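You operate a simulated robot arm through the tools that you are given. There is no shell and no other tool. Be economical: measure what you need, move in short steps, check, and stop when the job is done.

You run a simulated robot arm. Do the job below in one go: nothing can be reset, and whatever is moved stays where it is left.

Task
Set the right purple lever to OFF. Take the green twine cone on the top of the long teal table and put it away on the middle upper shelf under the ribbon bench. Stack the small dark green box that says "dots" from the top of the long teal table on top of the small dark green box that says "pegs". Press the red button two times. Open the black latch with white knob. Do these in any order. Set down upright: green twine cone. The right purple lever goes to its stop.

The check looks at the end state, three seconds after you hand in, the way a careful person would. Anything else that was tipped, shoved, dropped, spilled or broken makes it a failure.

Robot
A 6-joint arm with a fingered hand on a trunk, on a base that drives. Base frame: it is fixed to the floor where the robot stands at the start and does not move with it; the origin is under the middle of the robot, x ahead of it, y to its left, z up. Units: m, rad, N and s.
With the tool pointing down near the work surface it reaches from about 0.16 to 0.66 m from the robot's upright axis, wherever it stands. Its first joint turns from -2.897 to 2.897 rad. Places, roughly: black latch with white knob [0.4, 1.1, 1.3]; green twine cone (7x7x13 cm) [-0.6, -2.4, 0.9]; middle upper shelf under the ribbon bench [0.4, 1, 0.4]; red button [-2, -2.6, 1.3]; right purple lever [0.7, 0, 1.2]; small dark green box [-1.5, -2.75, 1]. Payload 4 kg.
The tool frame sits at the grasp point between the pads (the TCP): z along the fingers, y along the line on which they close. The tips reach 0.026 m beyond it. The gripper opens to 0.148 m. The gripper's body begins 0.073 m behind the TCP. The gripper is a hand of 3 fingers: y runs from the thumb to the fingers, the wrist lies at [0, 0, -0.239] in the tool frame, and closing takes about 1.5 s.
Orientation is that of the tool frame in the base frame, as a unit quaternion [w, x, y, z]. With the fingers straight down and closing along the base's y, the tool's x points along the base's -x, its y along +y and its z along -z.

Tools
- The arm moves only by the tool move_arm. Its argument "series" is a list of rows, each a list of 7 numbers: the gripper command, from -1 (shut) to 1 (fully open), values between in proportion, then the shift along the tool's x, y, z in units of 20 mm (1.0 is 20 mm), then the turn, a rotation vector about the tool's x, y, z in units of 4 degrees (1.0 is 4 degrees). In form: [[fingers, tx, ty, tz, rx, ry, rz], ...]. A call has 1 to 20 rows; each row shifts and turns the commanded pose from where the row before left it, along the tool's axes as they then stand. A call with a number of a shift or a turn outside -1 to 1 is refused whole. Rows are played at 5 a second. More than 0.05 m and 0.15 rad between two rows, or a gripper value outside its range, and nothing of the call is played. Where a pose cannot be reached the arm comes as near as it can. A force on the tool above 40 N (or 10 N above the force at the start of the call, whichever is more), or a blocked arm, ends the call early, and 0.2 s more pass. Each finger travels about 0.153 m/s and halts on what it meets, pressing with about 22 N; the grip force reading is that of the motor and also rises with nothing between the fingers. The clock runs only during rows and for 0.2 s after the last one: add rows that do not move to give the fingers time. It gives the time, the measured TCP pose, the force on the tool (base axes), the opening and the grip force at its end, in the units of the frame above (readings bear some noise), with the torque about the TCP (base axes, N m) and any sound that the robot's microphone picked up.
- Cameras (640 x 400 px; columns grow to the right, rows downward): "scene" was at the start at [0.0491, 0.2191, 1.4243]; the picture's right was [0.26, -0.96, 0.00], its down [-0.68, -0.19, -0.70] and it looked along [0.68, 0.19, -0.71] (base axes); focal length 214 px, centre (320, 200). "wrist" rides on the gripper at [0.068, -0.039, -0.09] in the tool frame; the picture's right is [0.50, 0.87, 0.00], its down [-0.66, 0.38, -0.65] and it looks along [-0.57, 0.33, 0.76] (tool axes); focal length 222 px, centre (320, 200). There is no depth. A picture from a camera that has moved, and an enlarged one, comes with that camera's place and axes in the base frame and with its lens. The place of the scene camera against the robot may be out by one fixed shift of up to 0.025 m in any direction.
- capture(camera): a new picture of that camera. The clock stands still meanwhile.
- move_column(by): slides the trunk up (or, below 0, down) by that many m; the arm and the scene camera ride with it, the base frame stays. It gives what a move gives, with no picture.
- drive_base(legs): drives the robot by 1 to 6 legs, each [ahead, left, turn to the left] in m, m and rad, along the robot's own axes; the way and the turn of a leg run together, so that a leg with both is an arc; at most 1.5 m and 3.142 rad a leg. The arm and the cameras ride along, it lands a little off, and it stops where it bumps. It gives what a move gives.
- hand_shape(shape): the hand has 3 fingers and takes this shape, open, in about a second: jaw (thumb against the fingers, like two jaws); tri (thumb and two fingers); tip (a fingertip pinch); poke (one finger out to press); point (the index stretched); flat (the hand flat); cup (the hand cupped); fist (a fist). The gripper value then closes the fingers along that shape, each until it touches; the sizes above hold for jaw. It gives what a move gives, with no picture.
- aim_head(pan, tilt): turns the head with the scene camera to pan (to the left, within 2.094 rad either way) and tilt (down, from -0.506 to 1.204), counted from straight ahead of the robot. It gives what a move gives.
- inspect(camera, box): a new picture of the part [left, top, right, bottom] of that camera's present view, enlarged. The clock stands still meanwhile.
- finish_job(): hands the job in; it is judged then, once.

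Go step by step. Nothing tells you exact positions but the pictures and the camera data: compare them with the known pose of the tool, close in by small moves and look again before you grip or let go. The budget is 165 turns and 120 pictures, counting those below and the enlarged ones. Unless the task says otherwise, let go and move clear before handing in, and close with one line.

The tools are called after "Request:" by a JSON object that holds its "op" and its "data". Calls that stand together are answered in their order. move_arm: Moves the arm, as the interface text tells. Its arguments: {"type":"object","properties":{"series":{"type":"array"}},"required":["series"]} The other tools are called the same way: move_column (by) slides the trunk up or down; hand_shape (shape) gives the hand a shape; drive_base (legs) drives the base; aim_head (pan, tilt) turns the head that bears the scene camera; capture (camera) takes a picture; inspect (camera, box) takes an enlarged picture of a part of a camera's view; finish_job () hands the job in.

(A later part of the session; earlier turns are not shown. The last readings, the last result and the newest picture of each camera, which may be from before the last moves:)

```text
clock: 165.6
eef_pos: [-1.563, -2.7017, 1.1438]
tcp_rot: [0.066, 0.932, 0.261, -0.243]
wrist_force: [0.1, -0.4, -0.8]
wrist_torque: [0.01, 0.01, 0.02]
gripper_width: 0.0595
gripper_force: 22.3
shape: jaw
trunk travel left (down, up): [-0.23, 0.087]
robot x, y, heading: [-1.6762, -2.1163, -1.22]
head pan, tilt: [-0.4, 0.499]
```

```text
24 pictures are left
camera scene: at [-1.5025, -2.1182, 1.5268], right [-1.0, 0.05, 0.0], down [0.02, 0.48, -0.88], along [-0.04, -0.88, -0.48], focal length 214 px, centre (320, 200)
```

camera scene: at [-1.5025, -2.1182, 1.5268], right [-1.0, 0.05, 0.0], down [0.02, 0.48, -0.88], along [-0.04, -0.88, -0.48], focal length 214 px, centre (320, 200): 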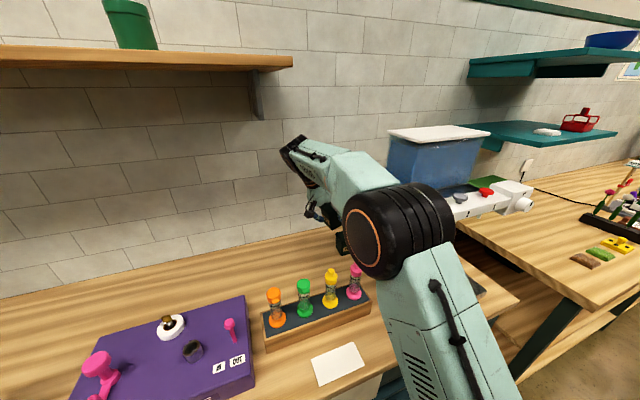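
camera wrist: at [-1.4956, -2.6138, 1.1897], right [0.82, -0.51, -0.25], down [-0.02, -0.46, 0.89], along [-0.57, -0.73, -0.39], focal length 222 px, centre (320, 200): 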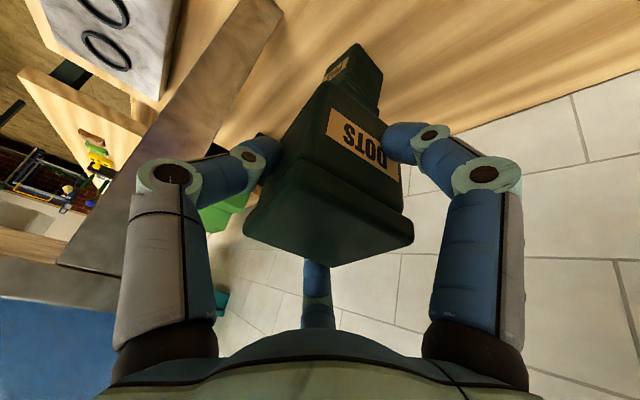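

PEGS is visible just beyond the held box. I go 7 cm further in depth, then 6 cm right, and check.

Request:
{"op": "move_arm", "data": {"series": [[-1, -0.15, 0.86, 0.08, 0, 0, 0], [-1, -0.15, 0.86, 0.08, 0, 0, 0], [-1, -0.15, 0.86, 0.08, 0, 0, 0], [-1, -0.15, 0.86, 0.08, 0, 0, 0], [-1, -0.857, -0.195, 0.478, 0, 0, 0], [-1, -0.857, -0.195, 0.478, 0, 0, 0], [-1, -0.857, -0.195, 0.478, 0, 0, 0]]}}

Request:
{"op": "capture", "data": {"camera": "wrist"}}

Request:
{"op": "inspect", "data": {"camera": "scene", "box": [280, 120, 440, 260]}}

```text
clock: 167.2
eef_pos: [-1.5954, -2.7843, 1.1384]
tcp_rot: [0.068, 0.931, 0.263, -0.242]
wrist_force: [0.2, 0.3, -0.7]
wrist_torque: [0.03, -0.03, -0.04]
gripper_width: 0.0596
gripper_force: 22.4
shape: jaw
out of reach, approached as far as the arm can: row 4
trunk travel left (down, up): [-0.23, 0.087]
robot x, y, heading: [-1.6738, -2.1108, -1.223]
head pan, tilt: [-0.4, 0.499]
```

```text
23 pictures are left
camera wrist: at [-1.5288, -2.6965, 1.1848], right [0.82, -0.51, -0.25], down [-0.02, -0.46, 0.89], along [-0.57, -0.73, -0.39], focal length 222 px, centre (320, 200)
```

wrist: 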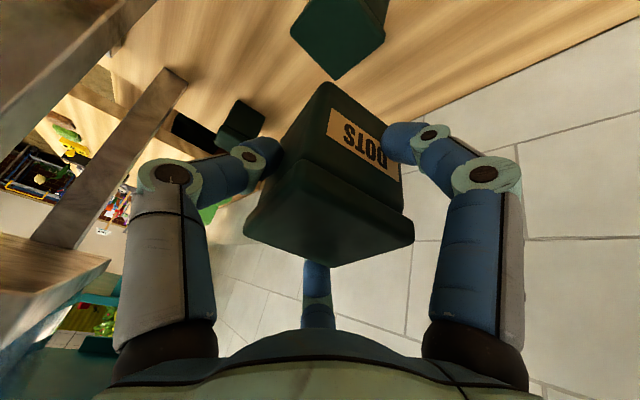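

```text
2.86 times, centred on (360, 190) of scene
camera zoom: at [-1.5025, -2.1182, 1.5268], right [-1.0, 0.05, 0.0], down [0.02, 0.48, -0.88], along [-0.04, -0.88, -0.48], focal length 613 px, centre (206, 229)
```

zoom: 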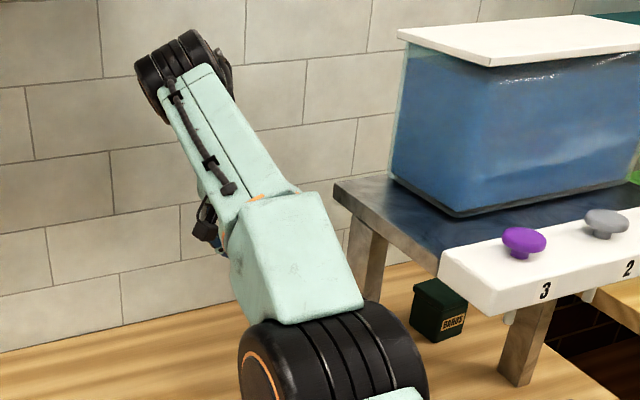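

PEGS' lid centre by the wrist view is about (-1.624,-2.784). I move above it and descend to ~2 cm above contact.

Request:
{"op": "move_arm", "data": {"series": [[-1, -0.5, -0.35, 0.3, 0, 0, 0], [-1, -0.5, -0.35, 0.3, 0, 0, 0], [-1, 0.45, 0, 0.82, 0, 0, 0], [-1, 0.45, 0, 0.82, 0, 0, 0], [-1, 0.45, 0, 0.82, 0, 0, 0], [-1, 0.45, 0, 0.82, 0, 0, 0], [-1, 0.45, 0, 0.82, 0, 0, 0]]}}

Request:
{"op": "capture", "data": {"camera": "wrist"}}

```text
clock: 168.8
eef_pos: [-1.621, -2.7826, 1.0462]
tcp_rot: [0.066, 0.932, 0.262, -0.243]
wrist_force: [-0.2, 0.4, -1.8]
wrist_torque: [0.02, 0.0, 0.02]
gripper_width: 0.0595
gripper_force: 21.6
shape: jaw
trunk travel left (down, up): [-0.23, 0.087]
robot x, y, heading: [-1.6753, -2.1121, -1.219]
head pan, tilt: [-0.4, 0.499]
```

```text
21 pictures are left
camera wrist: at [-1.5536, -2.6964, 1.0916], right [0.82, -0.51, -0.25], down [-0.02, -0.46, 0.89], along [-0.57, -0.73, -0.39], focal length 222 px, centre (320, 200)
```

wrist: 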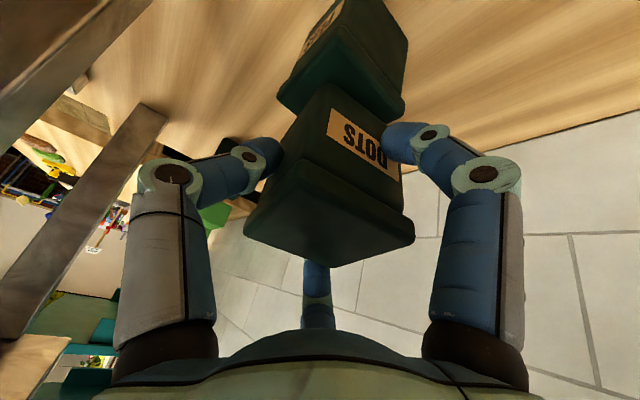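

Request:
{"op": "inspect", "data": {"camera": "wrist", "box": [240, 0, 440, 125]}}

```text
3.20 times, centred on (340, 62) of wrist
camera zoom: at [-1.5536, -2.6964, 1.0916], right [0.82, -0.51, -0.25], down [-0.02, -0.46, 0.89], along [-0.57, -0.73, -0.39], focal length 711 px, centre (256, 640)
```

zoom: 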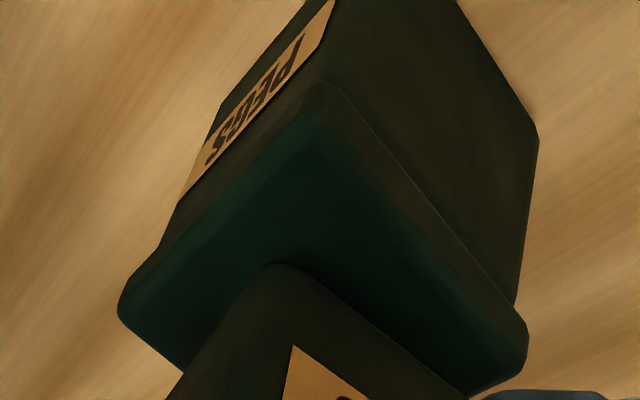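

DOTS is within 5 mm of PEGS' centre. I correct that while lowering 2 cm, then feel for contact in small steps.

Request:
{"op": "move_arm", "data": {"series": [[-1, 0.205, -0.12, 0.46, 0, 0, 0], [-1, 0.205, -0.12, 0.46, 0, 0, 0], [-1, 0.05, 0, 0.088, 0, 0, 0], [-1, 0.05, 0, 0.088, 0, 0, 0]]}}

```text
clock: 169.7
eef_pos: [-1.6258, -2.7824, 1.0312]
tcp_rot: [0.075, 0.931, 0.261, -0.245]
wrist_force: [2.1, 3.6, 20.1]
wrist_torque: [0.23, -0.51, -0.02]
gripper_width: 0.0602
gripper_force: 22.0
shape: jaw
trunk travel left (down, up): [-0.23, 0.087]
robot x, y, heading: [-1.6759, -2.1088, -1.222]
head pan, tilt: [-0.4, 0.499]
stopped in row 4: the force on the tool passed its limit at 42 N (the readings are from after the stop); the commanded pose is now the measured one
```

Contact already. I relieve slightly and look before letting go.

Request:
{"op": "move_arm", "data": {"series": [[-1, -0.05, 0, -0.088, 0, 0, 0], [-1, 0, 0, 0, 0, 0, 0]]}}

Request:
{"op": "inspect", "data": {"camera": "wrist", "box": [200, 40, 440, 280]}}

```text
clock: 170.3
eef_pos: [-1.6243, -2.7821, 1.0308]
tcp_rot: [0.072, 0.931, 0.261, -0.244]
wrist_force: [2.0, 0.3, 18.2]
wrist_torque: [0.17, -0.49, -0.03]
gripper_width: 0.0602
gripper_force: 22.0
shape: jaw
trunk travel left (down, up): [-0.23, 0.087]
robot x, y, heading: [-1.6723, -2.1132, -1.216]
head pan, tilt: [-0.4, 0.499]
```

```text
1.67 times, centred on (320, 160) of wrist
camera zoom: at [-1.5584, -2.6944, 1.0766], right [0.82, -0.51, -0.24], down [-0.02, -0.45, 0.89], along [-0.57, -0.73, -0.38], focal length 370 px, centre (320, 267)
```

zoom: 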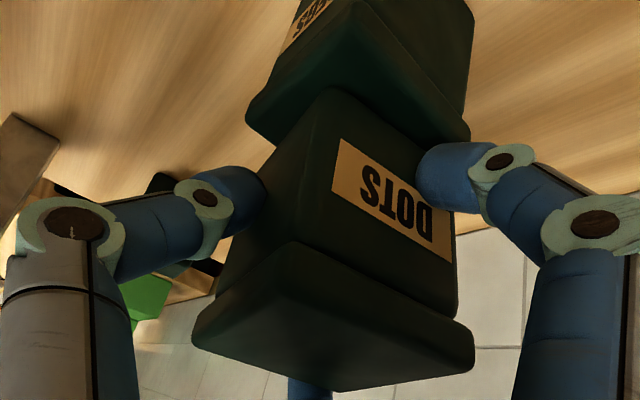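

The corner comparison shows DOTS about 1.7 cm too far back-right. I lift 1 cm, shift by (+8,+16) mm and look again.

Request:
{"op": "move_arm", "data": {"series": [[-1, -0.3, 0, -0.53, 0, 0, 0], [-1, 0.33, -0.24, -0.18, 0, 0, 0], [-1, 0.33, -0.24, -0.18, 0, 0, 0], [-1, 0, 0, 0, 0, 0, 0]]}}

Request:
{"op": "inspect", "data": {"camera": "wrist", "box": [200, 0, 440, 280]}}

```text
clock: 171.3
eef_pos: [-1.6175, -2.7685, 1.0419]
tcp_rot: [0.071, 0.931, 0.262, -0.243]
wrist_force: [-0.3, -0.4, -1.1]
wrist_torque: [0.04, 0.02, -0.01]
gripper_width: 0.0595
gripper_force: 22.0
shape: jaw
trunk travel left (down, up): [-0.23, 0.087]
robot x, y, heading: [-1.6758, -2.1146, -1.225]
head pan, tilt: [-0.4, 0.499]
```

```text
1.43 times, centred on (320, 140) of wrist
camera zoom: at [-1.551, -2.6807, 1.0863], right [0.82, -0.51, -0.24], down [-0.02, -0.45, 0.89], along [-0.57, -0.73, -0.38], focal length 317 px, centre (320, 286)
```

zoom: 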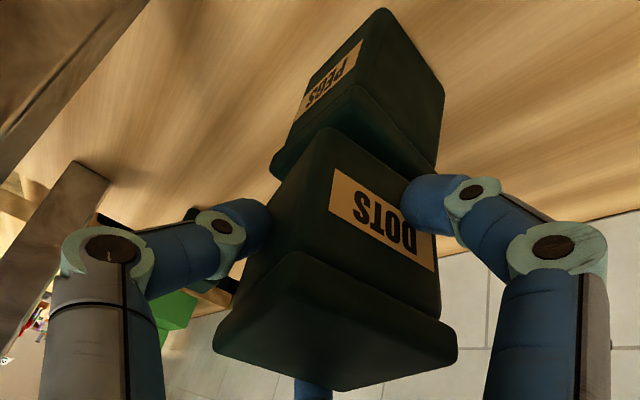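

Now the corners line up as they should. I lower in small steps.

Request:
{"op": "move_arm", "data": {"series": [[-1, 0.073, 0, 0.131, 0, 0, 0], [-1, 0.073, 0, 0.131, 0, 0, 0], [-1, 0.073, 0, 0.131, 0, 0, 0]]}}

```text
clock: 172.1
eef_pos: [-1.6163, -2.7678, 1.0333]
tcp_rot: [0.073, 0.931, 0.262, -0.244]
wrist_force: [-0.4, -0.4, 9.8]
wrist_torque: [0.04, -0.21, 0.02]
gripper_width: 0.0594
gripper_force: 21.4
shape: jaw
trunk travel left (down, up): [-0.23, 0.087]
robot x, y, heading: [-1.677, -2.1082, -1.222]
head pan, tilt: [-0.4, 0.499]
```

Seated with 10 N. I open the fingers a little at a time and withdraw along the tool.

Request:
{"op": "move_arm", "data": {"series": [[-0.4, 0, 0, 0, 0, 0, 0], [-0.15, 0, 0, 0, 0, 0, 0], [0.05, 0, 0, 0, 0, 0, 0], [0.15, 0, 0, 0, 0, 0, 0], [0.15, 0, 0, 0, 0, 0, 0], [0.15, 0, 0, 0, 0, 0, 0]]}}

Request:
{"op": "capture", "data": {"camera": "wrist"}}

```text
clock: 173.5
eef_pos: [-1.6168, -2.7681, 1.0304]
tcp_rot: [0.071, 0.931, 0.262, -0.243]
wrist_force: [0.1, 0.2, -0.4]
wrist_torque: [0.07, -0.02, 0.03]
gripper_width: 0.0848
gripper_force: 0.1
shape: jaw
trunk travel left (down, up): [-0.23, 0.087]
robot x, y, heading: [-1.6787, -2.1044, -1.223]
head pan, tilt: [-0.4, 0.499]
```

```text
17 pictures are left
camera wrist: at [-1.5501, -2.68, 1.0765], right [0.82, -0.51, -0.24], down [-0.02, -0.45, 0.89], along [-0.57, -0.73, -0.38], focal length 222 px, centre (320, 200)
```

wrist: 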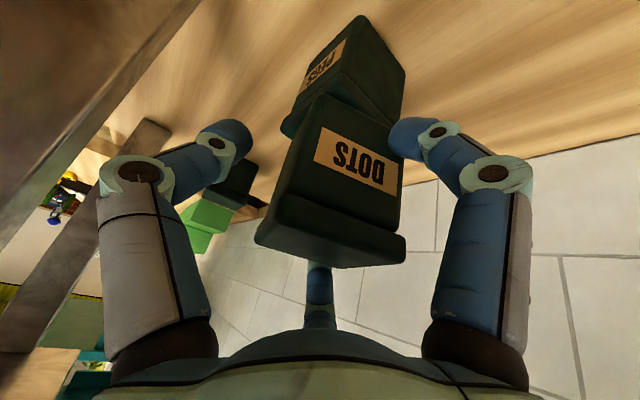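

Stacked and flat. I centre the hand so no finger rubs and withdraw.

Request:
{"op": "move_arm", "data": {"series": [[0.2, 0, 0.45, 0, 0, 0, 0], [0.2, 0, 0, -0.6, 0, 0, 0], [0.2, 0, 0, -1, 0, 0, 0], [0.2, 0, 0, -1, 0, 0, 0], [0.2, 0, 0, -1, 0, 0, 0], [0.2, 0, 0, -1, 0, 0, 0], [0.2, 0, 0, -1, 0, 0, 0], [0.2, 0, 0, -1, 0, 0, 0], [0.2, 0, 0, -1, 0, 0, 0]]}}

Request:
{"op": "capture", "data": {"camera": "wrist"}}

```text
clock: 175.5
eef_pos: [-1.549, -2.7361, 1.165]
tcp_rot: [0.071, 0.931, 0.262, -0.243]
wrist_force: [0.1, 0.1, 0.9]
wrist_torque: [0.0, 0.02, -0.04]
gripper_width: 0.0884
gripper_force: 0.1
shape: jaw
trunk travel left (down, up): [-0.23, 0.087]
robot x, y, heading: [-1.6727, -2.1102, -1.218]
head pan, tilt: [-0.4, 0.499]
```

```text
16 pictures are left
camera wrist: at [-1.4828, -2.6497, 1.21], right [0.82, -0.51, -0.24], down [-0.02, -0.45, 0.89], along [-0.57, -0.73, -0.38], focal length 222 px, centre (320, 200)
```

wrist: 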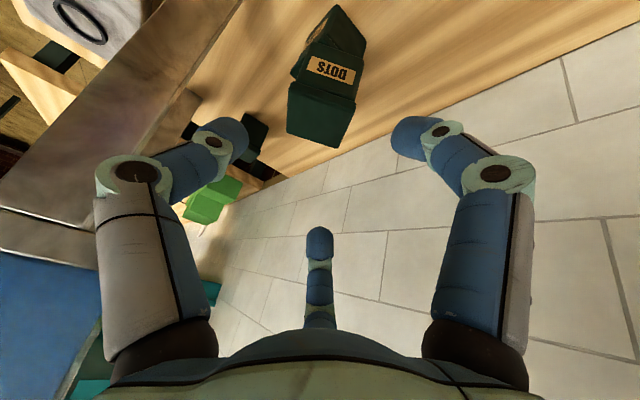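

DOTS stands on PEGS. Now the cone: I retract, straighten the hand to vertical, and drive left in front of it. (The flower row stands in front of the cone, so I'll lift it straight up first.)

Request:
{"op": "move_arm", "data": {"series": [[0.2, 0, -0.3, -0.8, 0, 0, 0], [0.2, 0, -0.945, -0.39, 0, 0, 0], [0.2, 0, -0.945, -0.39, 0, 0, 0], [0.2, 0, -0.945, -0.39, 0, 0, 0], [0.2, 0, -0.945, -0.39, 0, 0, 0], [0.2, 0, -0.945, -0.39, 0, 0, 0], [0.2, 0, -0.945, -0.39, 0, 0, 0], [0.2, 0, -0.945, -0.39, 0, 0, 0], [0.2, 0, -0.945, -0.39, 0, 0, 0], [0.2, 0, -0.945, -0.39, 0, 0, 0], [0.2, 0, -0.945, -0.39, 0, 0, 0], [0.2, 0, -0.945, -0.39, 0, 0, 0]]}}

Request:
{"op": "move_arm", "data": {"series": [[0.2, 0, 0, 0, 0, 0.94, 0], [0.2, 0, 0, 0, 0, 0.94, 0], [0.2, 0, 0, 0, 0, 0.94, 0], [0.2, 0, 0, 0, 0, 0.94, 0], [0.2, 0, 0, 0, 0, 0.94, 0], [0.2, 0, 0, 0, 0, 0.94, 0], [0.2, 0, 0, 0, 0, 0.94, 0], [0.2, 0, 0, 0, 0, 0.94, 0]]}}

Request:
{"op": "drive_base", "data": {"legs": [[-0.12, 0.3, 0], [0, 0.56, 0]]}}

Request:
{"op": "aim_head", "data": {"pan": -0.1, "tilt": 0.65}}

Request:
{"op": "capture", "data": {"camera": "scene"}}

```text
clock: 178.1
eef_pos: [-1.6174, -2.5249, 1.2542]
tcp_rot: [0.071, 0.931, 0.262, -0.244]
wrist_force: [-0.1, -0.6, 0.4]
wrist_torque: [-0.01, 0.0, 0.0]
gripper_width: 0.0886
gripper_force: 0.0
shape: jaw
trunk travel left (down, up): [-0.23, 0.087]
robot x, y, heading: [-1.6716, -2.1136, -1.223]
head pan, tilt: [-0.4, 0.499]
```

```text
clock: 179.9
eef_pos: [-1.6173, -2.5257, 1.2533]
tcp_rot: [0.001, 0.963, 0.27, 0.006]
wrist_force: [-0.3, 0.4, 0.1]
wrist_torque: [-0.01, 0.02, 0.01]
gripper_width: 0.0884
gripper_force: 0.1
shape: jaw
trunk travel left (down, up): [-0.23, 0.087]
robot x, y, heading: [-1.6754, -2.1129, -1.22]
head pan, tilt: [-0.4, 0.499]
```

```text
clock: 188.2
eef_pos: [-0.8412, -2.1139, 1.2531]
tcp_rot: [0.0, 0.963, 0.269, 0.006]
wrist_force: [-0.1, -0.1, 0.3]
wrist_torque: [-0.04, -0.01, -0.02]
gripper_width: 0.0883
gripper_force: 0.0
shape: jaw
trunk travel left (down, up): [-0.23, 0.087]
robot x, y, heading: [-0.8939, -1.7023, -1.221]
head pan, tilt: [-0.4, 0.499]
```

```text
clock: 189.0
eef_pos: [-0.8415, -2.1149, 1.2538]
tcp_rot: [0.001, 0.963, 0.269, 0.006]
wrist_force: [0.2, -0.1, 0.3]
wrist_torque: [0.0, 0.03, 0.01]
gripper_width: 0.0886
gripper_force: 0.1
shape: jaw
trunk travel left (down, up): [-0.23, 0.087]
robot x, y, heading: [-0.8958, -1.7013, -1.221]
head pan, tilt: [-0.099, 0.649]
```

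```text
15 pictures are left
camera scene: at [-0.6979, -1.7011, 1.5134], right [-0.97, -0.25, 0.0], down [-0.15, 0.59, -0.8], along [0.2, -0.77, -0.6], focal length 214 px, centre (320, 200)
```

scene: 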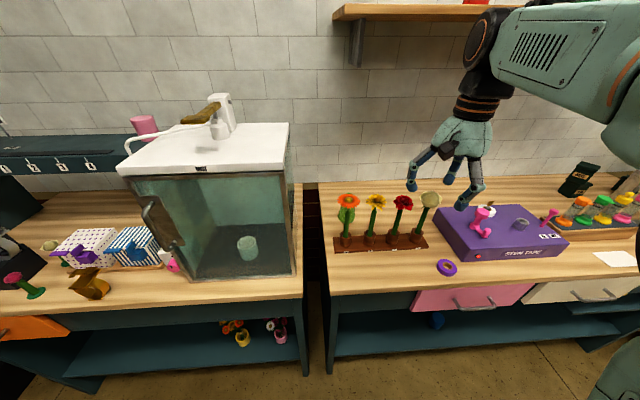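

Request:
{"op": "inspect", "data": {"camera": "scene", "box": [310, 170, 450, 260]}}

```text
4.44 times, centred on (380, 215) of scene
camera zoom: at [-0.6979, -1.7011, 1.5134], right [-0.97, -0.25, 0.0], down [-0.15, 0.59, -0.8], along [0.2, -0.77, -0.6], focal length 953 px, centre (53, 133)
```

zoom: 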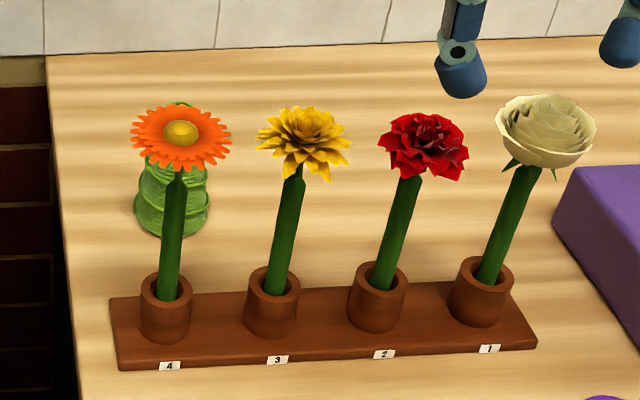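

Cone ≈ (-0.627,-2.352). I drive closer and bring the vertical hand above it, over the flowers with clearance.

Request:
{"op": "drive_base", "data": {"legs": [[0.11, 0.02, 0]]}}

Request:
{"op": "move_column", "data": {"by": 0.08}}

Request:
{"op": "move_arm", "data": {"series": [[0.2, 0.32, 0.94, 0.27, 0, 0, 0], [0.2, 0.32, 0.94, 0.27, 0, 0, 0], [0.2, 0.32, 0.94, 0.27, 0, 0, 0], [0.2, 0.32, 0.94, 0.27, 0, 0, 0], [0.2, 0.32, 0.94, 0.27, 0, 0, 0], [0.2, 0.32, 0.94, 0.27, 0, 0, 0], [0.2, 0.32, 0.94, 0.27, 0, 0, 0], [0.2, 0.32, 0.94, 0.27, 0, 0, 0], [0.2, 0.32, 0.94, 0.27, 0, 0, 0], [0.2, 0.32, 0.94, 0.27, 0, 0, 0]]}}

Request:
{"op": "capture", "data": {"camera": "wrist"}}

```text
clock: 190.2
eef_pos: [-0.7848, -2.2106, 1.2528]
tcp_rot: [0.0, 0.963, 0.27, 0.006]
wrist_force: [0.5, -0.4, 0.2]
wrist_torque: [0.02, -0.02, 0.0]
gripper_width: 0.0882
gripper_force: 0.0
shape: jaw
trunk travel left (down, up): [-0.23, 0.087]
robot x, y, heading: [-0.8422, -1.7981, -1.225]
head pan, tilt: [-0.099, 0.649]
```

```text
clock: 191.4
eef_pos: [-0.7868, -2.2097, 1.333]
tcp_rot: [0.001, 0.963, 0.269, 0.007]
wrist_force: [0.2, 0.4, -1.3]
wrist_torque: [-0.01, 0.0, 0.02]
gripper_width: 0.0886
gripper_force: 0.0
shape: jaw
trunk travel left (down, up): [-0.31, 0.007]
robot x, y, heading: [-0.8406, -1.7966, -1.217]
head pan, tilt: [-0.099, 0.649]
```

```text
clock: 193.6
eef_pos: [-0.6298, -2.3396, 1.2805]
tcp_rot: [0.001, 0.963, 0.27, 0.006]
wrist_force: [-0.7, 0.1, 0.7]
wrist_torque: [0.02, 0.01, 0.03]
gripper_width: 0.0882
gripper_force: 0.1
shape: jaw
trunk travel left (down, up): [-0.31, 0.007]
robot x, y, heading: [-0.8444, -1.7937, -1.218]
head pan, tilt: [-0.099, 0.649]
```

```text
13 pictures are left
camera wrist: at [-0.5938, -2.2701, 1.371], right [0.88, -0.48, 0.01], down [-0.37, -0.67, 0.65], along [-0.3, -0.57, -0.76], focal length 222 px, centre (320, 200)
```

wrist: 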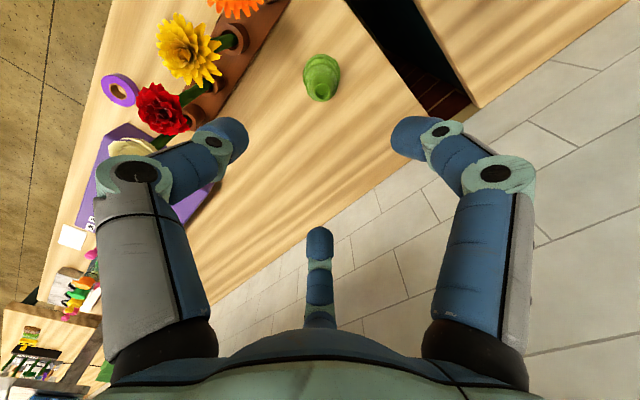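

The cone is right under the hand. I open slightly wider and descend around it.

Request:
{"op": "move_arm", "data": {"series": [[0.35, 0.1, 0, 1, 0, 0, 0], [0.35, 0.1, 0, 1, 0, 0, 0], [0.35, 0, 0, 1, 0, 0, 0], [0.35, 0, 0, 1, 0, 0, 0], [0.35, 0, 0, 1, 0, 0, 0], [0.35, 0, 0, 1, 0, 0, 0], [0.35, 0, 0, 1, 0, 0, 0], [0.35, 0, 0, 1, 0, 0, 0], [0.35, 0, 0, 1, 0, 0, 0], [0.35, 0, 0, 1, 0, 0, 0], [0.35, 0, 0, 1, 0, 0, 0], [0.35, 0, 0, 1, 0, 0, 0], [0.35, 0, 0, 1, 0, 0, 0]]}}

Request:
{"op": "capture", "data": {"camera": "wrist"}}

```text
clock: 196.4
eef_pos: [-0.6263, -2.3352, 1.0191]
tcp_rot: [0.001, 0.963, 0.27, 0.008]
wrist_force: [-0.5, 0.9, -0.3]
wrist_torque: [-0.01, 0.01, -0.03]
gripper_width: 0.0994
gripper_force: 0.0
shape: jaw
trunk travel left (down, up): [-0.31, 0.007]
robot x, y, heading: [-0.8394, -1.7966, -1.222]
head pan, tilt: [-0.099, 0.649]
```

```text
12 pictures are left
camera wrist: at [-0.591, -2.2658, 1.111], right [0.88, -0.48, 0.01], down [-0.37, -0.67, 0.65], along [-0.3, -0.57, -0.76], focal length 222 px, centre (320, 200)
```

wrist: 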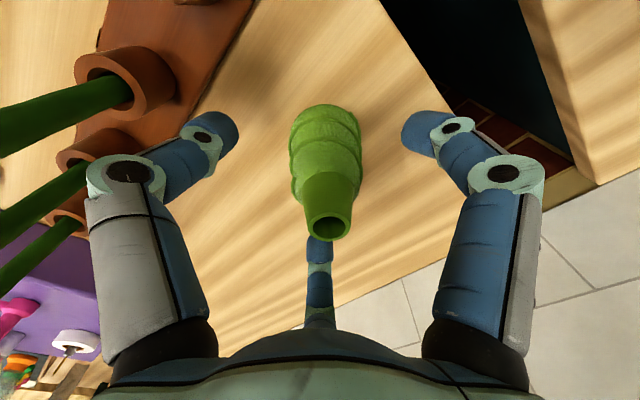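

Nicely centred; 8 mm shift and 3.4 cm further down, then close and lift straight up.

Request:
{"op": "move_arm", "data": {"series": [[0.35, 0.4, -0.1, 0.5, 0, 0, 0], [0.35, 0, 0, 1, 0, 0, 0], [0.35, 0, 0, 0.2, 0, 0, 0], [-0.2, 0, 0, 0, 0, 0, 0], [-0.6, 0, 0, 0, 0, 0, 0], [-1, 0, 0, 0, 0, 0, 0], [-1, 0, 0, 0, 0, 0, 0], [-1, 0, 0, 0, 0, 0, 0], [-1, 0, 0, 0, 0, 0, 0], [-1, 0, 0, -0.5, 0, 0, 0], [-1, 0, 0, -1, 0, 0, 0], [-1, 0, 0, -1, 0, 0, 0]]}}

Request:
{"op": "capture", "data": {"camera": "wrist"}}

```text
clock: 199.0
eef_pos: [-0.6194, -2.3301, 1.0352]
tcp_rot: [0.0, 0.963, 0.27, 0.007]
wrist_force: [-0.2, 0.2, -2.2]
wrist_torque: [0.0, 0.0, -0.02]
gripper_width: 0.0386
gripper_force: 22.1
shape: jaw
trunk travel left (down, up): [-0.31, 0.007]
robot x, y, heading: [-0.843, -1.7947, -1.216]
head pan, tilt: [-0.099, 0.649]
```

```text
11 pictures are left
camera wrist: at [-0.5836, -2.2614, 1.1265], right [0.88, -0.48, 0.01], down [-0.37, -0.67, 0.65], along [-0.3, -0.57, -0.76], focal length 222 px, centre (320, 200)
```

wrist: 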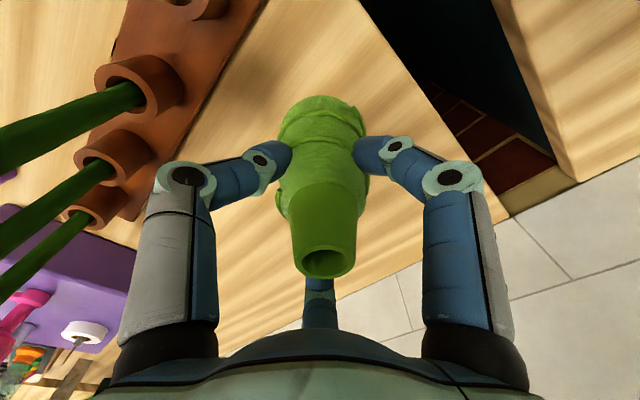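

Held. I lift it above the flower heads, bring it forward over them, to a free strip in front of the flower rack, where I'll set it down to regrasp it with a slanted hand (needed for the shelf).

Request:
{"op": "move_arm", "data": {"series": [[-1, 0, 0, -1, 0, 0, 0], [-1, 0, 0, -1, 0, 0, 0], [-1, 0, 0, -1, 0, 0, 0], [-1, 0, 0, -1, 0, 0, 0], [-1, 0, 0, -1, 0, 0, 0], [-1, 0, 0, -1, 0, 0, 0], [-1, 0, 0, -1, 0, 0, 0], [-1, 0, 0, -1, 0, 0, 0], [-1, 0, 0, -1, 0, 0, 0], [-1, 0, 0, -1, 0, 0, 0], [-1, 0, 0, -1, 0, 0, 0]]}}

Request:
{"op": "move_arm", "data": {"series": [[-1, -0.139, -0.962, 0, 0, 0, 0], [-1, -0.139, -0.962, 0, 0, 0, 0], [-1, -0.139, -0.962, 0, 0, 0, 0], [-1, -0.139, -0.962, 0, 0, 0, 0], [-1, -0.139, -0.962, 0, 0, 0, 0], [-1, -0.139, -0.962, 0, 0, 0, 0], [-1, -0.139, -0.962, 0, 0, 0, 0], [-1, -0.139, -0.962, 0, 0, 0, 0], [-1, -0.139, -0.962, 0, 0, 0, 0], [-1, -0.139, -0.962, 0, 0, 0, 0], [-1, -0.139, -0.962, 0, 0, 0, 0], [-1, -0.139, -0.962, 0, 0, 0, 0], [-1, -0.139, -0.962, 0, 0, 0, 0], [-1, -0.139, -0.962, 0, 0, 0, 0], [-1, -0.139, -0.962, 0, 0, 0, 0]]}}

Request:
{"op": "capture", "data": {"camera": "scene"}}

```text
clock: 201.4
eef_pos: [-0.6211, -2.3283, 1.2595]
tcp_rot: [0.0, 0.963, 0.27, 0.006]
wrist_force: [0.5, 0.3, -1.1]
wrist_torque: [-0.03, 0.03, -0.02]
gripper_width: 0.0388
gripper_force: 22.2
shape: jaw
trunk travel left (down, up): [-0.31, 0.007]
robot x, y, heading: [-0.8409, -1.7964, -1.218]
head pan, tilt: [-0.099, 0.649]
```

```text
clock: 204.6
eef_pos: [-0.8101, -2.1041, 1.255]
tcp_rot: [0.001, 0.963, 0.271, 0.006]
wrist_force: [0.3, 0.5, -0.8]
wrist_torque: [-0.01, 0.0, -0.04]
gripper_width: 0.0384
gripper_force: 21.8
shape: jaw
trunk travel left (down, up): [-0.31, 0.007]
robot x, y, heading: [-0.8393, -1.7964, -1.22]
head pan, tilt: [-0.099, 0.649]
```

```text
10 pictures are left
camera scene: at [-0.6447, -1.79, 1.5982], right [-0.97, -0.25, 0.0], down [-0.15, 0.59, -0.8], along [0.2, -0.77, -0.6], focal length 214 px, centre (320, 200)
```

scene: 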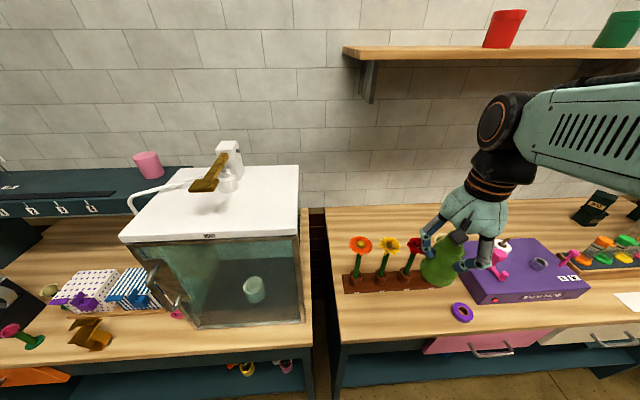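

Flowers untouched. I lower the cone onto the free strip, feeling for contact.

Request:
{"op": "move_arm", "data": {"series": [[-1, 0, 0, 1, 0, 0, 0], [-1, 0, 0, 1, 0, 0, 0], [-1, 0, 0, 1, 0, 0, 0], [-1, 0, 0, 1, 0, 0, 0], [-1, 0, 0, 1, 0, 0, 0], [-1, 0, 0, 1, 0, 0, 0], [-1, 0, 0, 1, 0, 0, 0], [-1, 0, 0, 1, 0, 0, 0], [-1, 0, 0, 1, 0, 0, 0], [-1, 0, 0, 1, 0, 0, 0], [-1, 0, 0, 1, 0, 0, 0], [-1, 0, 0, 1, 0, 0, 0], [-1, 0, 0, 0.8, 0, 0, 0]]}}

Request:
{"op": "move_arm", "data": {"series": [[-1, 0, 0, 0.15, 0, 0, 0], [-1, 0, 0, 0.15, 0, 0, 0], [-1, 0, 0, 0.15, 0, 0, 0]]}}

```text
clock: 207.4
eef_pos: [-0.8057, -2.1068, 0.9974]
tcp_rot: [0.0, 0.963, 0.271, 0.006]
wrist_force: [-0.2, 0.7, -1.7]
wrist_torque: [-0.02, 0.0, 0.0]
gripper_width: 0.0385
gripper_force: 22.2
shape: jaw
trunk travel left (down, up): [-0.31, 0.007]
robot x, y, heading: [-0.8385, -1.7959, -1.22]
head pan, tilt: [-0.099, 0.649]
```

```text
clock: 208.2
eef_pos: [-0.8049, -2.1061, 0.9898]
tcp_rot: [0.0, 0.963, 0.269, 0.006]
wrist_force: [-0.1, -0.3, -1.6]
wrist_torque: [0.0, 0.0, -0.02]
gripper_width: 0.0383
gripper_force: 22.3
shape: jaw
trunk travel left (down, up): [-0.31, 0.007]
robot x, y, heading: [-0.8389, -1.7971, -1.224]
head pan, tilt: [-0.099, 0.649]
```

Request:
{"op": "move_arm", "data": {"series": [[-1, 0, 0, 0.12, 0, 0, 0], [-1, 0, 0, 0.12, 0, 0, 0]]}}

```text
clock: 208.8
eef_pos: [-0.8051, -2.105, 0.9845]
tcp_rot: [0.001, 0.963, 0.27, 0.006]
wrist_force: [0.3, 0.9, 5.2]
wrist_torque: [0.03, -0.01, -0.05]
gripper_width: 0.0389
gripper_force: 22.5
shape: jaw
trunk travel left (down, up): [-0.31, 0.007]
robot x, y, heading: [-0.8384, -1.7925, -1.218]
head pan, tilt: [-0.099, 0.649]
```

On the table. I open, rise, drive back 0.3 m and turn the hand back to face the table.

Request:
{"op": "move_arm", "data": {"series": [[-0.3, 0, 0, 0, 0, 0, 0], [0, 0, 0, 0, 0, 0, 0], [0.3, 0, 0, 0, 0, 0, 0], [0.35, 0, 0, 0, 0, 0, 0], [0.35, 0, 0, -0.7, 0, 0, 0], [0.35, 0, 0, -1, 0, 0, 0], [0.35, 0, 0, -1, 0, 0, 0], [0.35, 0, 0, -1, 0, 0, 0], [0.35, 0, 0, -1, 0, 0, 0], [0.35, 0, 0, -1, 0, 0, 0], [0.35, 0, 0, -1, 0, 0, 0], [0.35, 0, 0, -1, 0, 0, 0], [0.35, 0, 0, -1, 0, 0, 0], [0.35, 0, 0, -1, 0, 0, 0]]}}

Request:
{"op": "drive_base", "data": {"legs": [[-0.32, 0, 0]]}}

Request:
{"op": "move_column", "data": {"by": -0.16}}

Request:
{"op": "move_arm", "data": {"series": [[0.2, 0, 0, 0, 0, 0, -1], [0.2, 0, 0, 0, 0, 0, -1], [0.2, 0, 0, 0, 0, 0, -1], [0.2, 0, 0, 0, 0, 0, -1], [0.2, 0, 0, 0, 0, 0, -1], [0.2, 0, 0, 0, 0, 0, -1], [0.2, 0, 0, 0, 0, 0, -1], [0.2, 0, 0, 0, 0, 0, -1], [0.2, 0, 0, 0, 0, 0, -1], [0.2, 0, 0, 0, 0, 0, -1], [0.2, 0, 0, 0, 0, 0, -1], [0.2, 0, 0, 0, 0, 0, -1], [0.2, 0, 0, 0, 0, 0, -1], [0.2, 0, 0, 0, 0, 0, -1], [0.2, 0, 0, 0, 0, 0, -1], [0.2, 0, 0, 0, 0, 0, -1], [0.2, 0, 0, 0, 0, 0, -1], [0.2, 0, 0, 0, 0, 0, -1], [0.2, 0, 0, 0, 0, 0, -1], [0.2, 0, 0, 0, 0, 0, -1]]}}

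```text
clock: 211.8
eef_pos: [-0.8074, -2.1063, 1.1785]
tcp_rot: [0.001, 0.963, 0.27, 0.006]
wrist_force: [-0.2, -0.3, -0.5]
wrist_torque: [0.02, 0.01, 0.02]
gripper_width: 0.0997
gripper_force: 0.1
shape: jaw
trunk travel left (down, up): [-0.31, 0.007]
robot x, y, heading: [-0.8375, -1.7982, -1.219]
head pan, tilt: [-0.099, 0.649]
```

```text
clock: 213.9
eef_pos: [-0.918, -1.8077, 1.1793]
tcp_rot: [0.001, 0.963, 0.268, 0.007]
wrist_force: [0.0, -0.3, 0.3]
wrist_torque: [-0.05, 0.01, 0.01]
gripper_width: 0.0996
gripper_force: 0.1
shape: jaw
trunk travel left (down, up): [-0.31, 0.007]
robot x, y, heading: [-0.9538, -1.5002, -1.227]
head pan, tilt: [-0.099, 0.649]
```

```text
clock: 215.7
eef_pos: [-0.9174, -1.8077, 1.0197]
tcp_rot: [0.001, 0.963, 0.268, 0.006]
wrist_force: [0.0, 0.4, 0.6]
wrist_torque: [0.01, -0.01, 0.02]
gripper_width: 0.0995
gripper_force: 0.0
shape: jaw
trunk travel left (down, up): [-0.15, 0.167]
robot x, y, heading: [-0.9504, -1.4966, -1.223]
head pan, tilt: [-0.099, 0.649]
```

```text
clock: 219.9
eef_pos: [-0.9181, -1.8077, 1.0192]
tcp_rot: [0.005, 0.565, 0.825, 0.005]
wrist_force: [-0.5, -1.4, 0.2]
wrist_torque: [0.03, -0.02, -0.01]
gripper_width: 0.0894
gripper_force: 0.0
shape: jaw
trunk travel left (down, up): [-0.15, 0.167]
robot x, y, heading: [-0.9495, -1.4947, -1.228]
head pan, tilt: [-0.099, 0.649]
```

Now I move ahead, tilt the hand to 60° and approach the cone from the front, stopping short for a look.

Request:
{"op": "move_arm", "data": {"series": [[0.2, -1, 0, -0.2, 0, 0, 0], [0.2, -1, 0, -0.2, 0, 0, 0], [0.2, -1, 0, -0.2, 0, 0, 0], [0.2, -1, 0, -0.2, 0, 0, 0], [0.2, -1, 0, -0.2, 0, 0, 0], [0.2, -1, 0, -0.2, 0, 0, 0], [0.2, -1, 0, -0.2, 0, 0, 0], [0.2, -1, 0, -0.2, 0, 0, 0]]}}

Request:
{"op": "move_arm", "data": {"series": [[0.2, 0, 0, 0, 0, -1, 0], [0.2, 0, 0, 0, 0, -1, 0], [0.2, 0, 0, 0, 0, -1, 0], [0.2, 0, 0, 0, 0, -1, 0], [0.2, 0, 0, 0, 0, -1, 0], [0.2, 0, 0, 0, 0, -1, 0], [0.2, 0, 0, 0, 0, -1, 0], [0.2, 0, 0, 0, 0, -1, 0], [0.2, 0, 0, 0, 0, -1, 0], [0.2, 0, 0, 0, 0, -1, 0], [0.2, 0, 0, 0, 0, -1, 0], [0.2, 0, 0, 0, 0, -1, 0], [0.2, 0, 0, 0, 0, -1, 0], [0.2, 0, 0, 0, 0, -1, 0], [0.2, 0, 0, 0, 0, -1, 0], [0.2, 0.91, 0, 0.52, 0, 0, 0], [0.2, 0.91, 0, 0.52, 0, 0, 0], [0.2, 0.91, 0, 0.52, 0, 0, 0]]}}

Request:
{"op": "capture", "data": {"camera": "wrist"}}

```text
clock: 221.7
eef_pos: [-0.8621, -1.9576, 1.0513]
tcp_rot: [0.004, 0.565, 0.825, 0.005]
wrist_force: [0.0, 0.8, -0.4]
wrist_torque: [0.01, 0.04, 0.0]
gripper_width: 0.0894
gripper_force: 0.0
shape: jaw
trunk travel left (down, up): [-0.15, 0.167]
robot x, y, heading: [-0.9502, -1.4946, -1.226]
head pan, tilt: [-0.099, 0.649]
```

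```text
clock: 225.5
eef_pos: [-0.8353, -1.9506, 1.0789]
tcp_rot: [0.38, 0.507, 0.73, -0.255]
wrist_force: [-0.3, -0.2, 0.0]
wrist_torque: [-0.01, -0.02, -0.02]
gripper_width: 0.0891
gripper_force: 0.0
shape: jaw
out of reach, approached as far as the arm can: row 13, 14, 15, 16, 17, 18
trunk travel left (down, up): [-0.15, 0.167]
robot x, y, heading: [-0.948, -1.4923, -1.228]
head pan, tilt: [-0.099, 0.649]
```

```text
9 pictures are left
camera wrist: at [-0.9127, -1.8587, 1.0769], right [0.71, 0.58, -0.4], down [0.29, 0.27, 0.92], along [0.64, -0.77, 0.03], focal length 222 px, centre (320, 200)
```

wrist: 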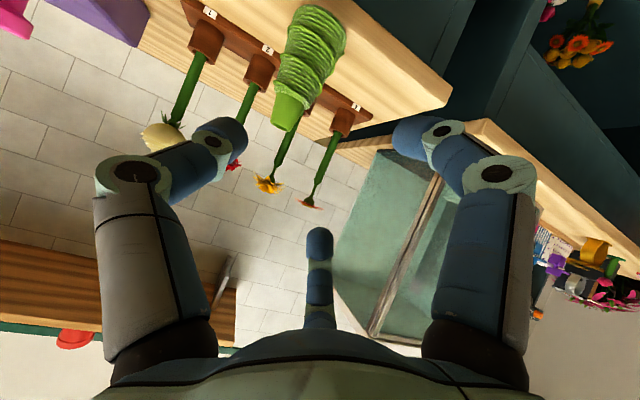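

The hand reached 54° tilt — enough. I centre it laterally on the cone and close in partway.

Request:
{"op": "move_arm", "data": {"series": [[0.3, -0.08, -0.34, 0.6, 0, 0, 0], [0.3, -0.08, -0.34, 0.6, 0, 0, 0], [0.3, -0.08, -0.34, 0.6, 0, 0, 0], [0.3, -0.08, -0.34, 0.6, 0, 0, 0], [0.3, -0.08, 0, 1, 0, 0, 0], [0.3, -0.08, 0, 1, 0, 0, 0], [0.3, -0.08, 0, 1, 0, 0, 0]]}}

Request:
{"op": "capture", "data": {"camera": "wrist"}}

```text
clock: 227.1
eef_pos: [-0.8146, -2.0529, 1.0648]
tcp_rot: [0.381, 0.507, 0.729, -0.257]
wrist_force: [0.2, 0.3, -0.2]
wrist_torque: [-0.03, 0.02, 0.0]
gripper_width: 0.0957
gripper_force: 0.1
shape: jaw
out of reach, approached as far as the arm can: row 1, 2, 3, 4, 5, 6, 7
trunk travel left (down, up): [-0.15, 0.167]
robot x, y, heading: [-0.95, -1.4932, -1.221]
head pan, tilt: [-0.099, 0.649]
```

```text
8 pictures are left
camera wrist: at [-0.891, -1.9613, 1.0613], right [0.71, 0.58, -0.4], down [0.29, 0.28, 0.92], along [0.64, -0.77, 0.03], focal length 222 px, centre (320, 200)
```

wrist: 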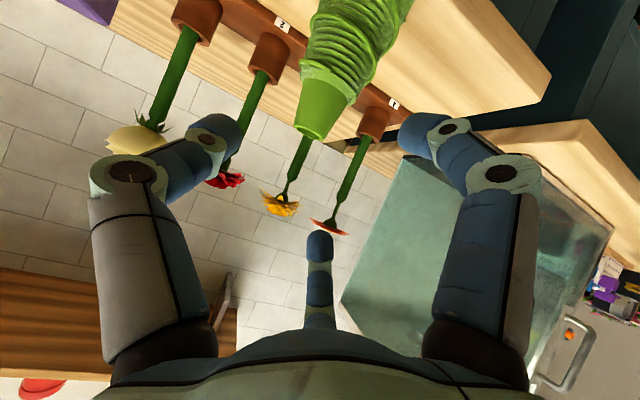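

The arm is too folded here. I back the base 12 cm so the arm can stretch, and lower the column a little.

Request:
{"op": "drive_base", "data": {"legs": [[-0.12, 0, 0]]}}

Request:
{"op": "move_column", "data": {"by": -0.08}}

Request:
{"op": "move_arm", "data": {"series": [[0.3, -0.58, -0.1, 0.81, 0, 0, 0], [0.3, -0.58, -0.1, 0.81, 0, 0, 0], [0.3, -0.58, -0.1, 0.81, 0, 0, 0], [0.3, -0.58, -0.1, 0.81, 0, 0, 0], [0.3, -0.58, -0.1, 0.81, 0, 0, 0]]}}

```text
clock: 228.4
eef_pos: [-0.8557, -1.9376, 1.0661]
tcp_rot: [0.381, 0.507, 0.729, -0.257]
wrist_force: [0.3, -0.5, -0.6]
wrist_torque: [0.01, 0.05, 0.0]
gripper_width: 0.0957
gripper_force: 0.1
shape: jaw
trunk travel left (down, up): [-0.15, 0.167]
robot x, y, heading: [-0.9919, -1.3779, -1.225]
head pan, tilt: [-0.099, 0.649]
```

```text
clock: 229.6
eef_pos: [-0.8563, -1.9376, 0.9849]
tcp_rot: [0.382, 0.507, 0.729, -0.257]
wrist_force: [0.8, 0.4, 0.2]
wrist_torque: [0.01, -0.01, 0.0]
gripper_width: 0.0957
gripper_force: 0.1
shape: jaw
trunk travel left (down, up): [-0.07, 0.247]
robot x, y, heading: [-0.9924, -1.3828, -1.231]
head pan, tilt: [-0.099, 0.649]
```

```text
clock: 230.8
eef_pos: [-0.8317, -2.0368, 0.9873]
tcp_rot: [0.381, 0.507, 0.729, -0.257]
wrist_force: [0.3, 0.9, -0.1]
wrist_torque: [0.0, -0.01, 0.0]
gripper_width: 0.0959
gripper_force: 0.0
shape: jaw
trunk travel left (down, up): [-0.07, 0.247]
robot x, y, heading: [-0.9929, -1.3799, -1.225]
head pan, tilt: [-0.099, 0.649]
```

Aligned laterally. I advance level by 7 cm around the cone and look.

Request:
{"op": "move_arm", "data": {"series": [[0.3, -0.53, 0, 0.75, 0, 0, 0], [0.3, -0.53, 0, 0.75, 0, 0, 0], [0.3, -0.53, 0, 0.75, 0, 0, 0], [0.3, -0.53, 0, 0.75, 0, 0, 0]]}}

Request:
{"op": "capture", "data": {"camera": "wrist"}}

```text
clock: 231.8
eef_pos: [-0.8043, -2.1035, 0.9838]
tcp_rot: [0.382, 0.507, 0.729, -0.258]
wrist_force: [-0.4, 1.7, 0.8]
wrist_torque: [0.02, -0.02, 0.02]
gripper_width: 0.0961
gripper_force: 0.0
shape: jaw
trunk travel left (down, up): [-0.07, 0.247]
robot x, y, heading: [-0.9933, -1.3792, -1.227]
head pan, tilt: [-0.099, 0.649]
```

```text
7 pictures are left
camera wrist: at [-0.8814, -2.0119, 0.9805], right [0.71, 0.58, -0.4], down [0.29, 0.28, 0.92], along [0.64, -0.77, 0.03], focal length 222 px, centre (320, 200)
```

wrist: 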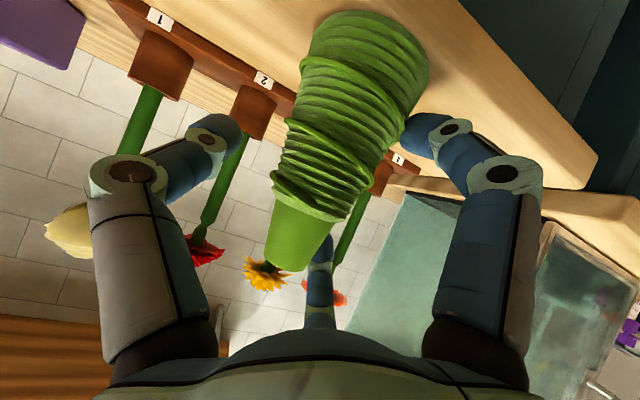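

The cone stands between the fingers. I close and lift.

Request:
{"op": "move_arm", "data": {"series": [[0, 0, 0, 0, 0, 0, 0], [-0.4, 0, 0, 0, 0, 0, 0], [-0.8, 0, 0, 0, 0, 0, 0], [-1, 0, 0, 0, 0, 0, 0], [-1, 0, 0, 0, 0, 0, 0], [-1, 0, 0, 0, 0, 0, 0], [-1, 0, 0, 0, 0, 0, 0], [-1, -0.4, 0, -0.29, 0, 0, 0], [-1, -0.81, 0, -0.58, 0, 0, 0]]}}

Request:
{"op": "move_column", "data": {"by": 0.08}}

Request:
{"op": "drive_base", "data": {"legs": [[-0.4, 0, 0]]}}

Request:
{"op": "capture", "data": {"camera": "wrist"}}

```text
clock: 233.8
eef_pos: [-0.8035, -2.1036, 1.0133]
tcp_rot: [0.38, 0.508, 0.729, -0.256]
wrist_force: [-1.0, -0.2, -1.4]
wrist_torque: [0.02, -0.03, 0.02]
gripper_width: 0.0424
gripper_force: 22.1
shape: jaw
trunk travel left (down, up): [-0.07, 0.247]
robot x, y, heading: [-0.9928, -1.3768, -1.223]
head pan, tilt: [-0.099, 0.649]
```

```text
clock: 234.9
eef_pos: [-0.8042, -2.1034, 1.0948]
tcp_rot: [0.381, 0.507, 0.729, -0.257]
wrist_force: [-0.4, -0.6, -2.2]
wrist_torque: [0.07, -0.01, 0.0]
gripper_width: 0.0425
gripper_force: 22.0
shape: jaw
trunk travel left (down, up): [-0.15, 0.167]
robot x, y, heading: [-0.9945, -1.3793, -1.227]
head pan, tilt: [-0.099, 0.649]
```

```text
clock: 237.4
eef_pos: [-0.9409, -1.7236, 1.0958]
tcp_rot: [0.381, 0.507, 0.729, -0.257]
wrist_force: [0.6, 0.6, -1.7]
wrist_torque: [-0.01, 0.01, 0.02]
gripper_width: 0.0423
gripper_force: 21.9
shape: jaw
trunk travel left (down, up): [-0.15, 0.167]
robot x, y, heading: [-1.1296, -1.0018, -1.224]
head pan, tilt: [-0.099, 0.649]
```

```text
6 pictures are left
camera wrist: at [-1.0176, -1.6316, 1.0921], right [0.71, 0.58, -0.4], down [0.29, 0.28, 0.92], along [0.64, -0.77, 0.03], focal length 222 px, centre (320, 200)
```

wrist: 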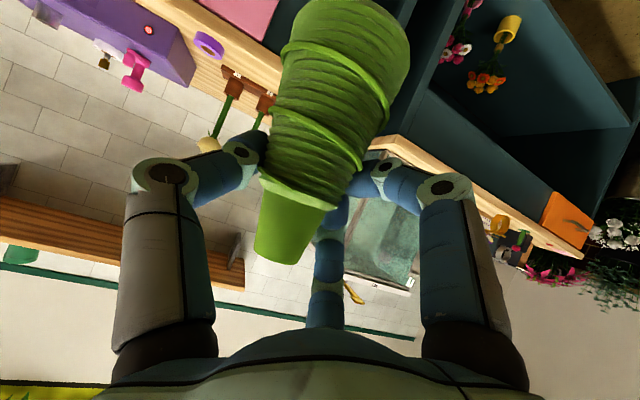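

The cone is held upright. I turn and drive back to the ribbon bench, stopping short of the middle bay.

Request:
{"op": "drive_base", "data": {"legs": [[0, 0, 1.574], [0.1, 1.4, 0], [0.75, 0, 0]]}}

Request:
{"op": "aim_head", "data": {"pan": -0.2, "tilt": 0.9}}

Request:
{"op": "capture", "data": {"camera": "scene"}}

```text
clock: 257.3
eef_pos: [-0.012, 0.7371, 1.0945]
tcp_rot: [0.453, -0.137, 0.878, 0.078]
wrist_force: [0.1, 0.1, -1.1]
wrist_torque: [0.02, 0.01, -0.01]
gripper_width: 0.042
gripper_force: 21.8
shape: jaw
trunk travel left (down, up): [-0.15, 0.167]
robot x, y, heading: [-0.7442, 0.5818, 0.305]
head pan, tilt: [-0.099, 0.649]
```

```text
clock: 258.1
eef_pos: [-0.0128, 0.7364, 1.0955]
tcp_rot: [0.453, -0.136, 0.878, 0.077]
wrist_force: [-0.3, 0.4, -1.4]
wrist_torque: [-0.01, 0.03, -0.02]
gripper_width: 0.0423
gripper_force: 22.6
shape: jaw
trunk travel left (down, up): [-0.15, 0.167]
robot x, y, heading: [-0.7432, 0.5827, 0.295]
head pan, tilt: [-0.201, 0.901]
```

```text
5 pictures are left
camera scene: at [-0.7574, 0.7741, 1.4156], right [0.1, -1.0, 0.0], down [-0.78, -0.08, -0.62], along [0.62, 0.06, -0.78], focal length 214 px, centre (320, 200)
```

scene: 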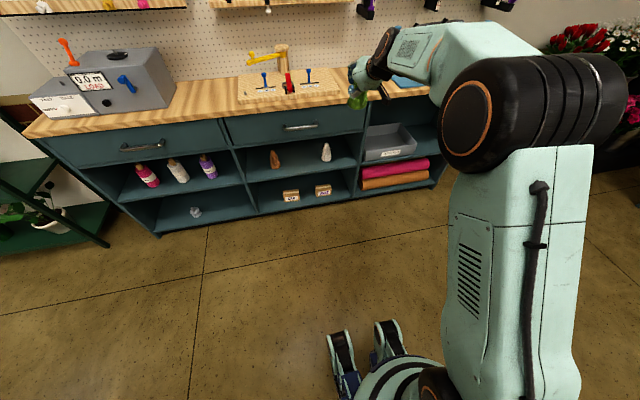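

The bay is clear: shelf surface z ≈ 0.437, bay height ≈ 0.27 m, gap between the brown (w≈1.03) and white (w≈0.68) cones. I lower the column and arm here in the open, and square up to the bench.

Request:
{"op": "move_column", "data": {"by": -0.15}}

Request:
{"op": "move_arm", "data": {"series": [[-1, 0.972, 0, 0.495, 0, 0, 0], [-1, 0.972, 0, 0.495, 0, 0, 0], [-1, 0.972, 0, 0.495, 0, 0, 0], [-1, 0.972, 0, 0.495, 0, 0, 0], [-1, 0.972, 0, 0.495, 0, 0, 0], [-1, 0.972, 0, 0.495, 0, 0, 0], [-1, 0.972, 0, 0.495, 0, 0, 0], [-1, 0.972, 0, 0.495, 0, 0, 0], [-1, 0.972, 0, 0.495, 0, 0, 0], [-1, 0.972, 0, 0.495, 0, 0, 0], [-1, 0.972, 0, 0.495, 0, 0, 0], [-1, 0.972, 0, 0.495, 0, 0, 0], [-1, 0.972, 0, 0.495, 0, 0, 0], [-1, 0.972, 0, 0.495, 0, 0, 0], [-1, 0.972, 0, 0.495, 0, 0, 0], [-1, 0.972, 0, 0.495, 0, 0, 0], [-1, 0.972, 0, 0.495, 0, 0, 0], [-1, 0.972, 0, 0.495, 0, 0, 0], [-1, 0.972, 0, 0.495, 0, 0, 0]]}}

Request:
{"op": "drive_base", "data": {"legs": [[0, 0.1, 0.05]]}}

```text
clock: 259.8
eef_pos: [-0.0122, 0.7356, 0.9448]
tcp_rot: [0.453, -0.137, 0.878, 0.078]
wrist_force: [-0.6, -0.5, -1.1]
wrist_torque: [0.01, 0.03, -0.02]
gripper_width: 0.0423
gripper_force: 21.7
shape: jaw
trunk travel left (down, up): [0.0, 0.317]
robot x, y, heading: [-0.7404, 0.5836, 0.299]
head pan, tilt: [-0.201, 0.901]
```

```text
clock: 263.8
eef_pos: [0.0852, 0.7758, 0.6496]
tcp_rot: [0.451, -0.137, 0.879, 0.078]
wrist_force: [-0.2, -1.1, -1.5]
wrist_torque: [0.02, 0.01, 0.03]
gripper_width: 0.042
gripper_force: 21.9
shape: jaw
out of reach, approached as far as the arm can: row 6, 7, 8, 9, 10, 11, 12, 13, 14, 15, 16, 17, 18, 19
trunk travel left (down, up): [0.0, 0.317]
robot x, y, heading: [-0.7431, 0.5785, 0.299]
head pan, tilt: [-0.201, 0.901]
```

```text
clock: 265.4
eef_pos: [0.0418, 0.9115, 0.6493]
tcp_rot: [0.448, -0.158, 0.876, 0.087]
wrist_force: [0.2, -0.5, -1.7]
wrist_torque: [0.02, 0.01, 0.03]
gripper_width: 0.0422
gripper_force: 22.1
shape: jaw
trunk travel left (down, up): [0.0, 0.317]
robot x, y, heading: [-0.7743, 0.6794, 0.348]
head pan, tilt: [-0.201, 0.901]
```

The arm is stretched straight at this height. I test whether it can fold further down from here.

Request:
{"op": "move_arm", "data": {"series": [[-1, 1, 0, -0.1, 0, 0, 0], [-1, 1, 0, -0.1, 0, 0, 0], [-1, 1, 0, -0.1, 0, 0, 0]]}}

```text
clock: 266.2
eef_pos: [0.0487, 0.9114, 0.6137]
tcp_rot: [0.447, -0.158, 0.876, 0.087]
wrist_force: [-0.3, 0.0, -0.5]
wrist_torque: [0.02, -0.02, 0.01]
gripper_width: 0.042
gripper_force: 21.9
shape: jaw
out of reach, approached as far as the arm can: row 1, 2, 3
trunk travel left (down, up): [0.0, 0.317]
robot x, y, heading: [-0.7685, 0.6803, 0.349]
head pan, tilt: [-0.201, 0.901]
```

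I reduce the tilt by 16° and try going lower and back.

Request:
{"op": "move_arm", "data": {"series": [[-1, 0.3, 0, -0.6, 0, 1, 0], [-1, 0.3, 0, -0.6, 0, 1, 0], [-1, 0.3, 0, -0.6, 0, 1, 0], [-1, 0.3, 0, -0.6, 0, 1, 0], [-1, 1, 0, 0, 0, 0, 0], [-1, 1, 0, 0, 0, 0, 0], [-1, 1, 0, 0, 0, 0, 0], [-1, 1, 0, 0, 0, 0, 0], [-1, 1, 0, 0, 0, 0, 0], [-1, 1, 0, 0.2, 0, 0, 0], [-1, 1, 0, 0.2, 0, 0, 0], [-1, 1, 0, 0.2, 0, 0, 0]]}}

```text
clock: 268.8
eef_pos: [-0.0632, 0.8703, 0.5393]
tcp_rot: [0.318, -0.168, 0.931, 0.064]
wrist_force: [-0.2, 0.2, -1.2]
wrist_torque: [0.04, 0.01, 0.04]
gripper_width: 0.0419
gripper_force: 22.3
shape: jaw
out of reach, approached as far as the arm can: row 10, 11, 12
trunk travel left (down, up): [0.0, 0.317]
robot x, y, heading: [-0.7716, 0.6789, 0.35]
head pan, tilt: [-0.201, 0.901]
```

Request:
{"op": "move_arm", "data": {"series": [[-1, -0.2, 0, 1, 0, 0, 0], [-1, -0.2, 0, 1, 0, 0, 0], [-1, -0.2, 0, 1, 0, 0, 0], [-1, 0.3, 0, 0.4, 0, 0, 0]]}}

```text
clock: 269.8
eef_pos: [-0.0197, 0.8871, 0.4885]
tcp_rot: [0.323, -0.168, 0.929, 0.065]
wrist_force: [-0.5, -0.4, -1.8]
wrist_torque: [0.02, 0.01, 0.01]
gripper_width: 0.042
gripper_force: 22.5
shape: jaw
trunk travel left (down, up): [0.0, 0.317]
robot x, y, heading: [-0.7762, 0.6795, 0.353]
head pan, tilt: [-0.201, 0.901]
```

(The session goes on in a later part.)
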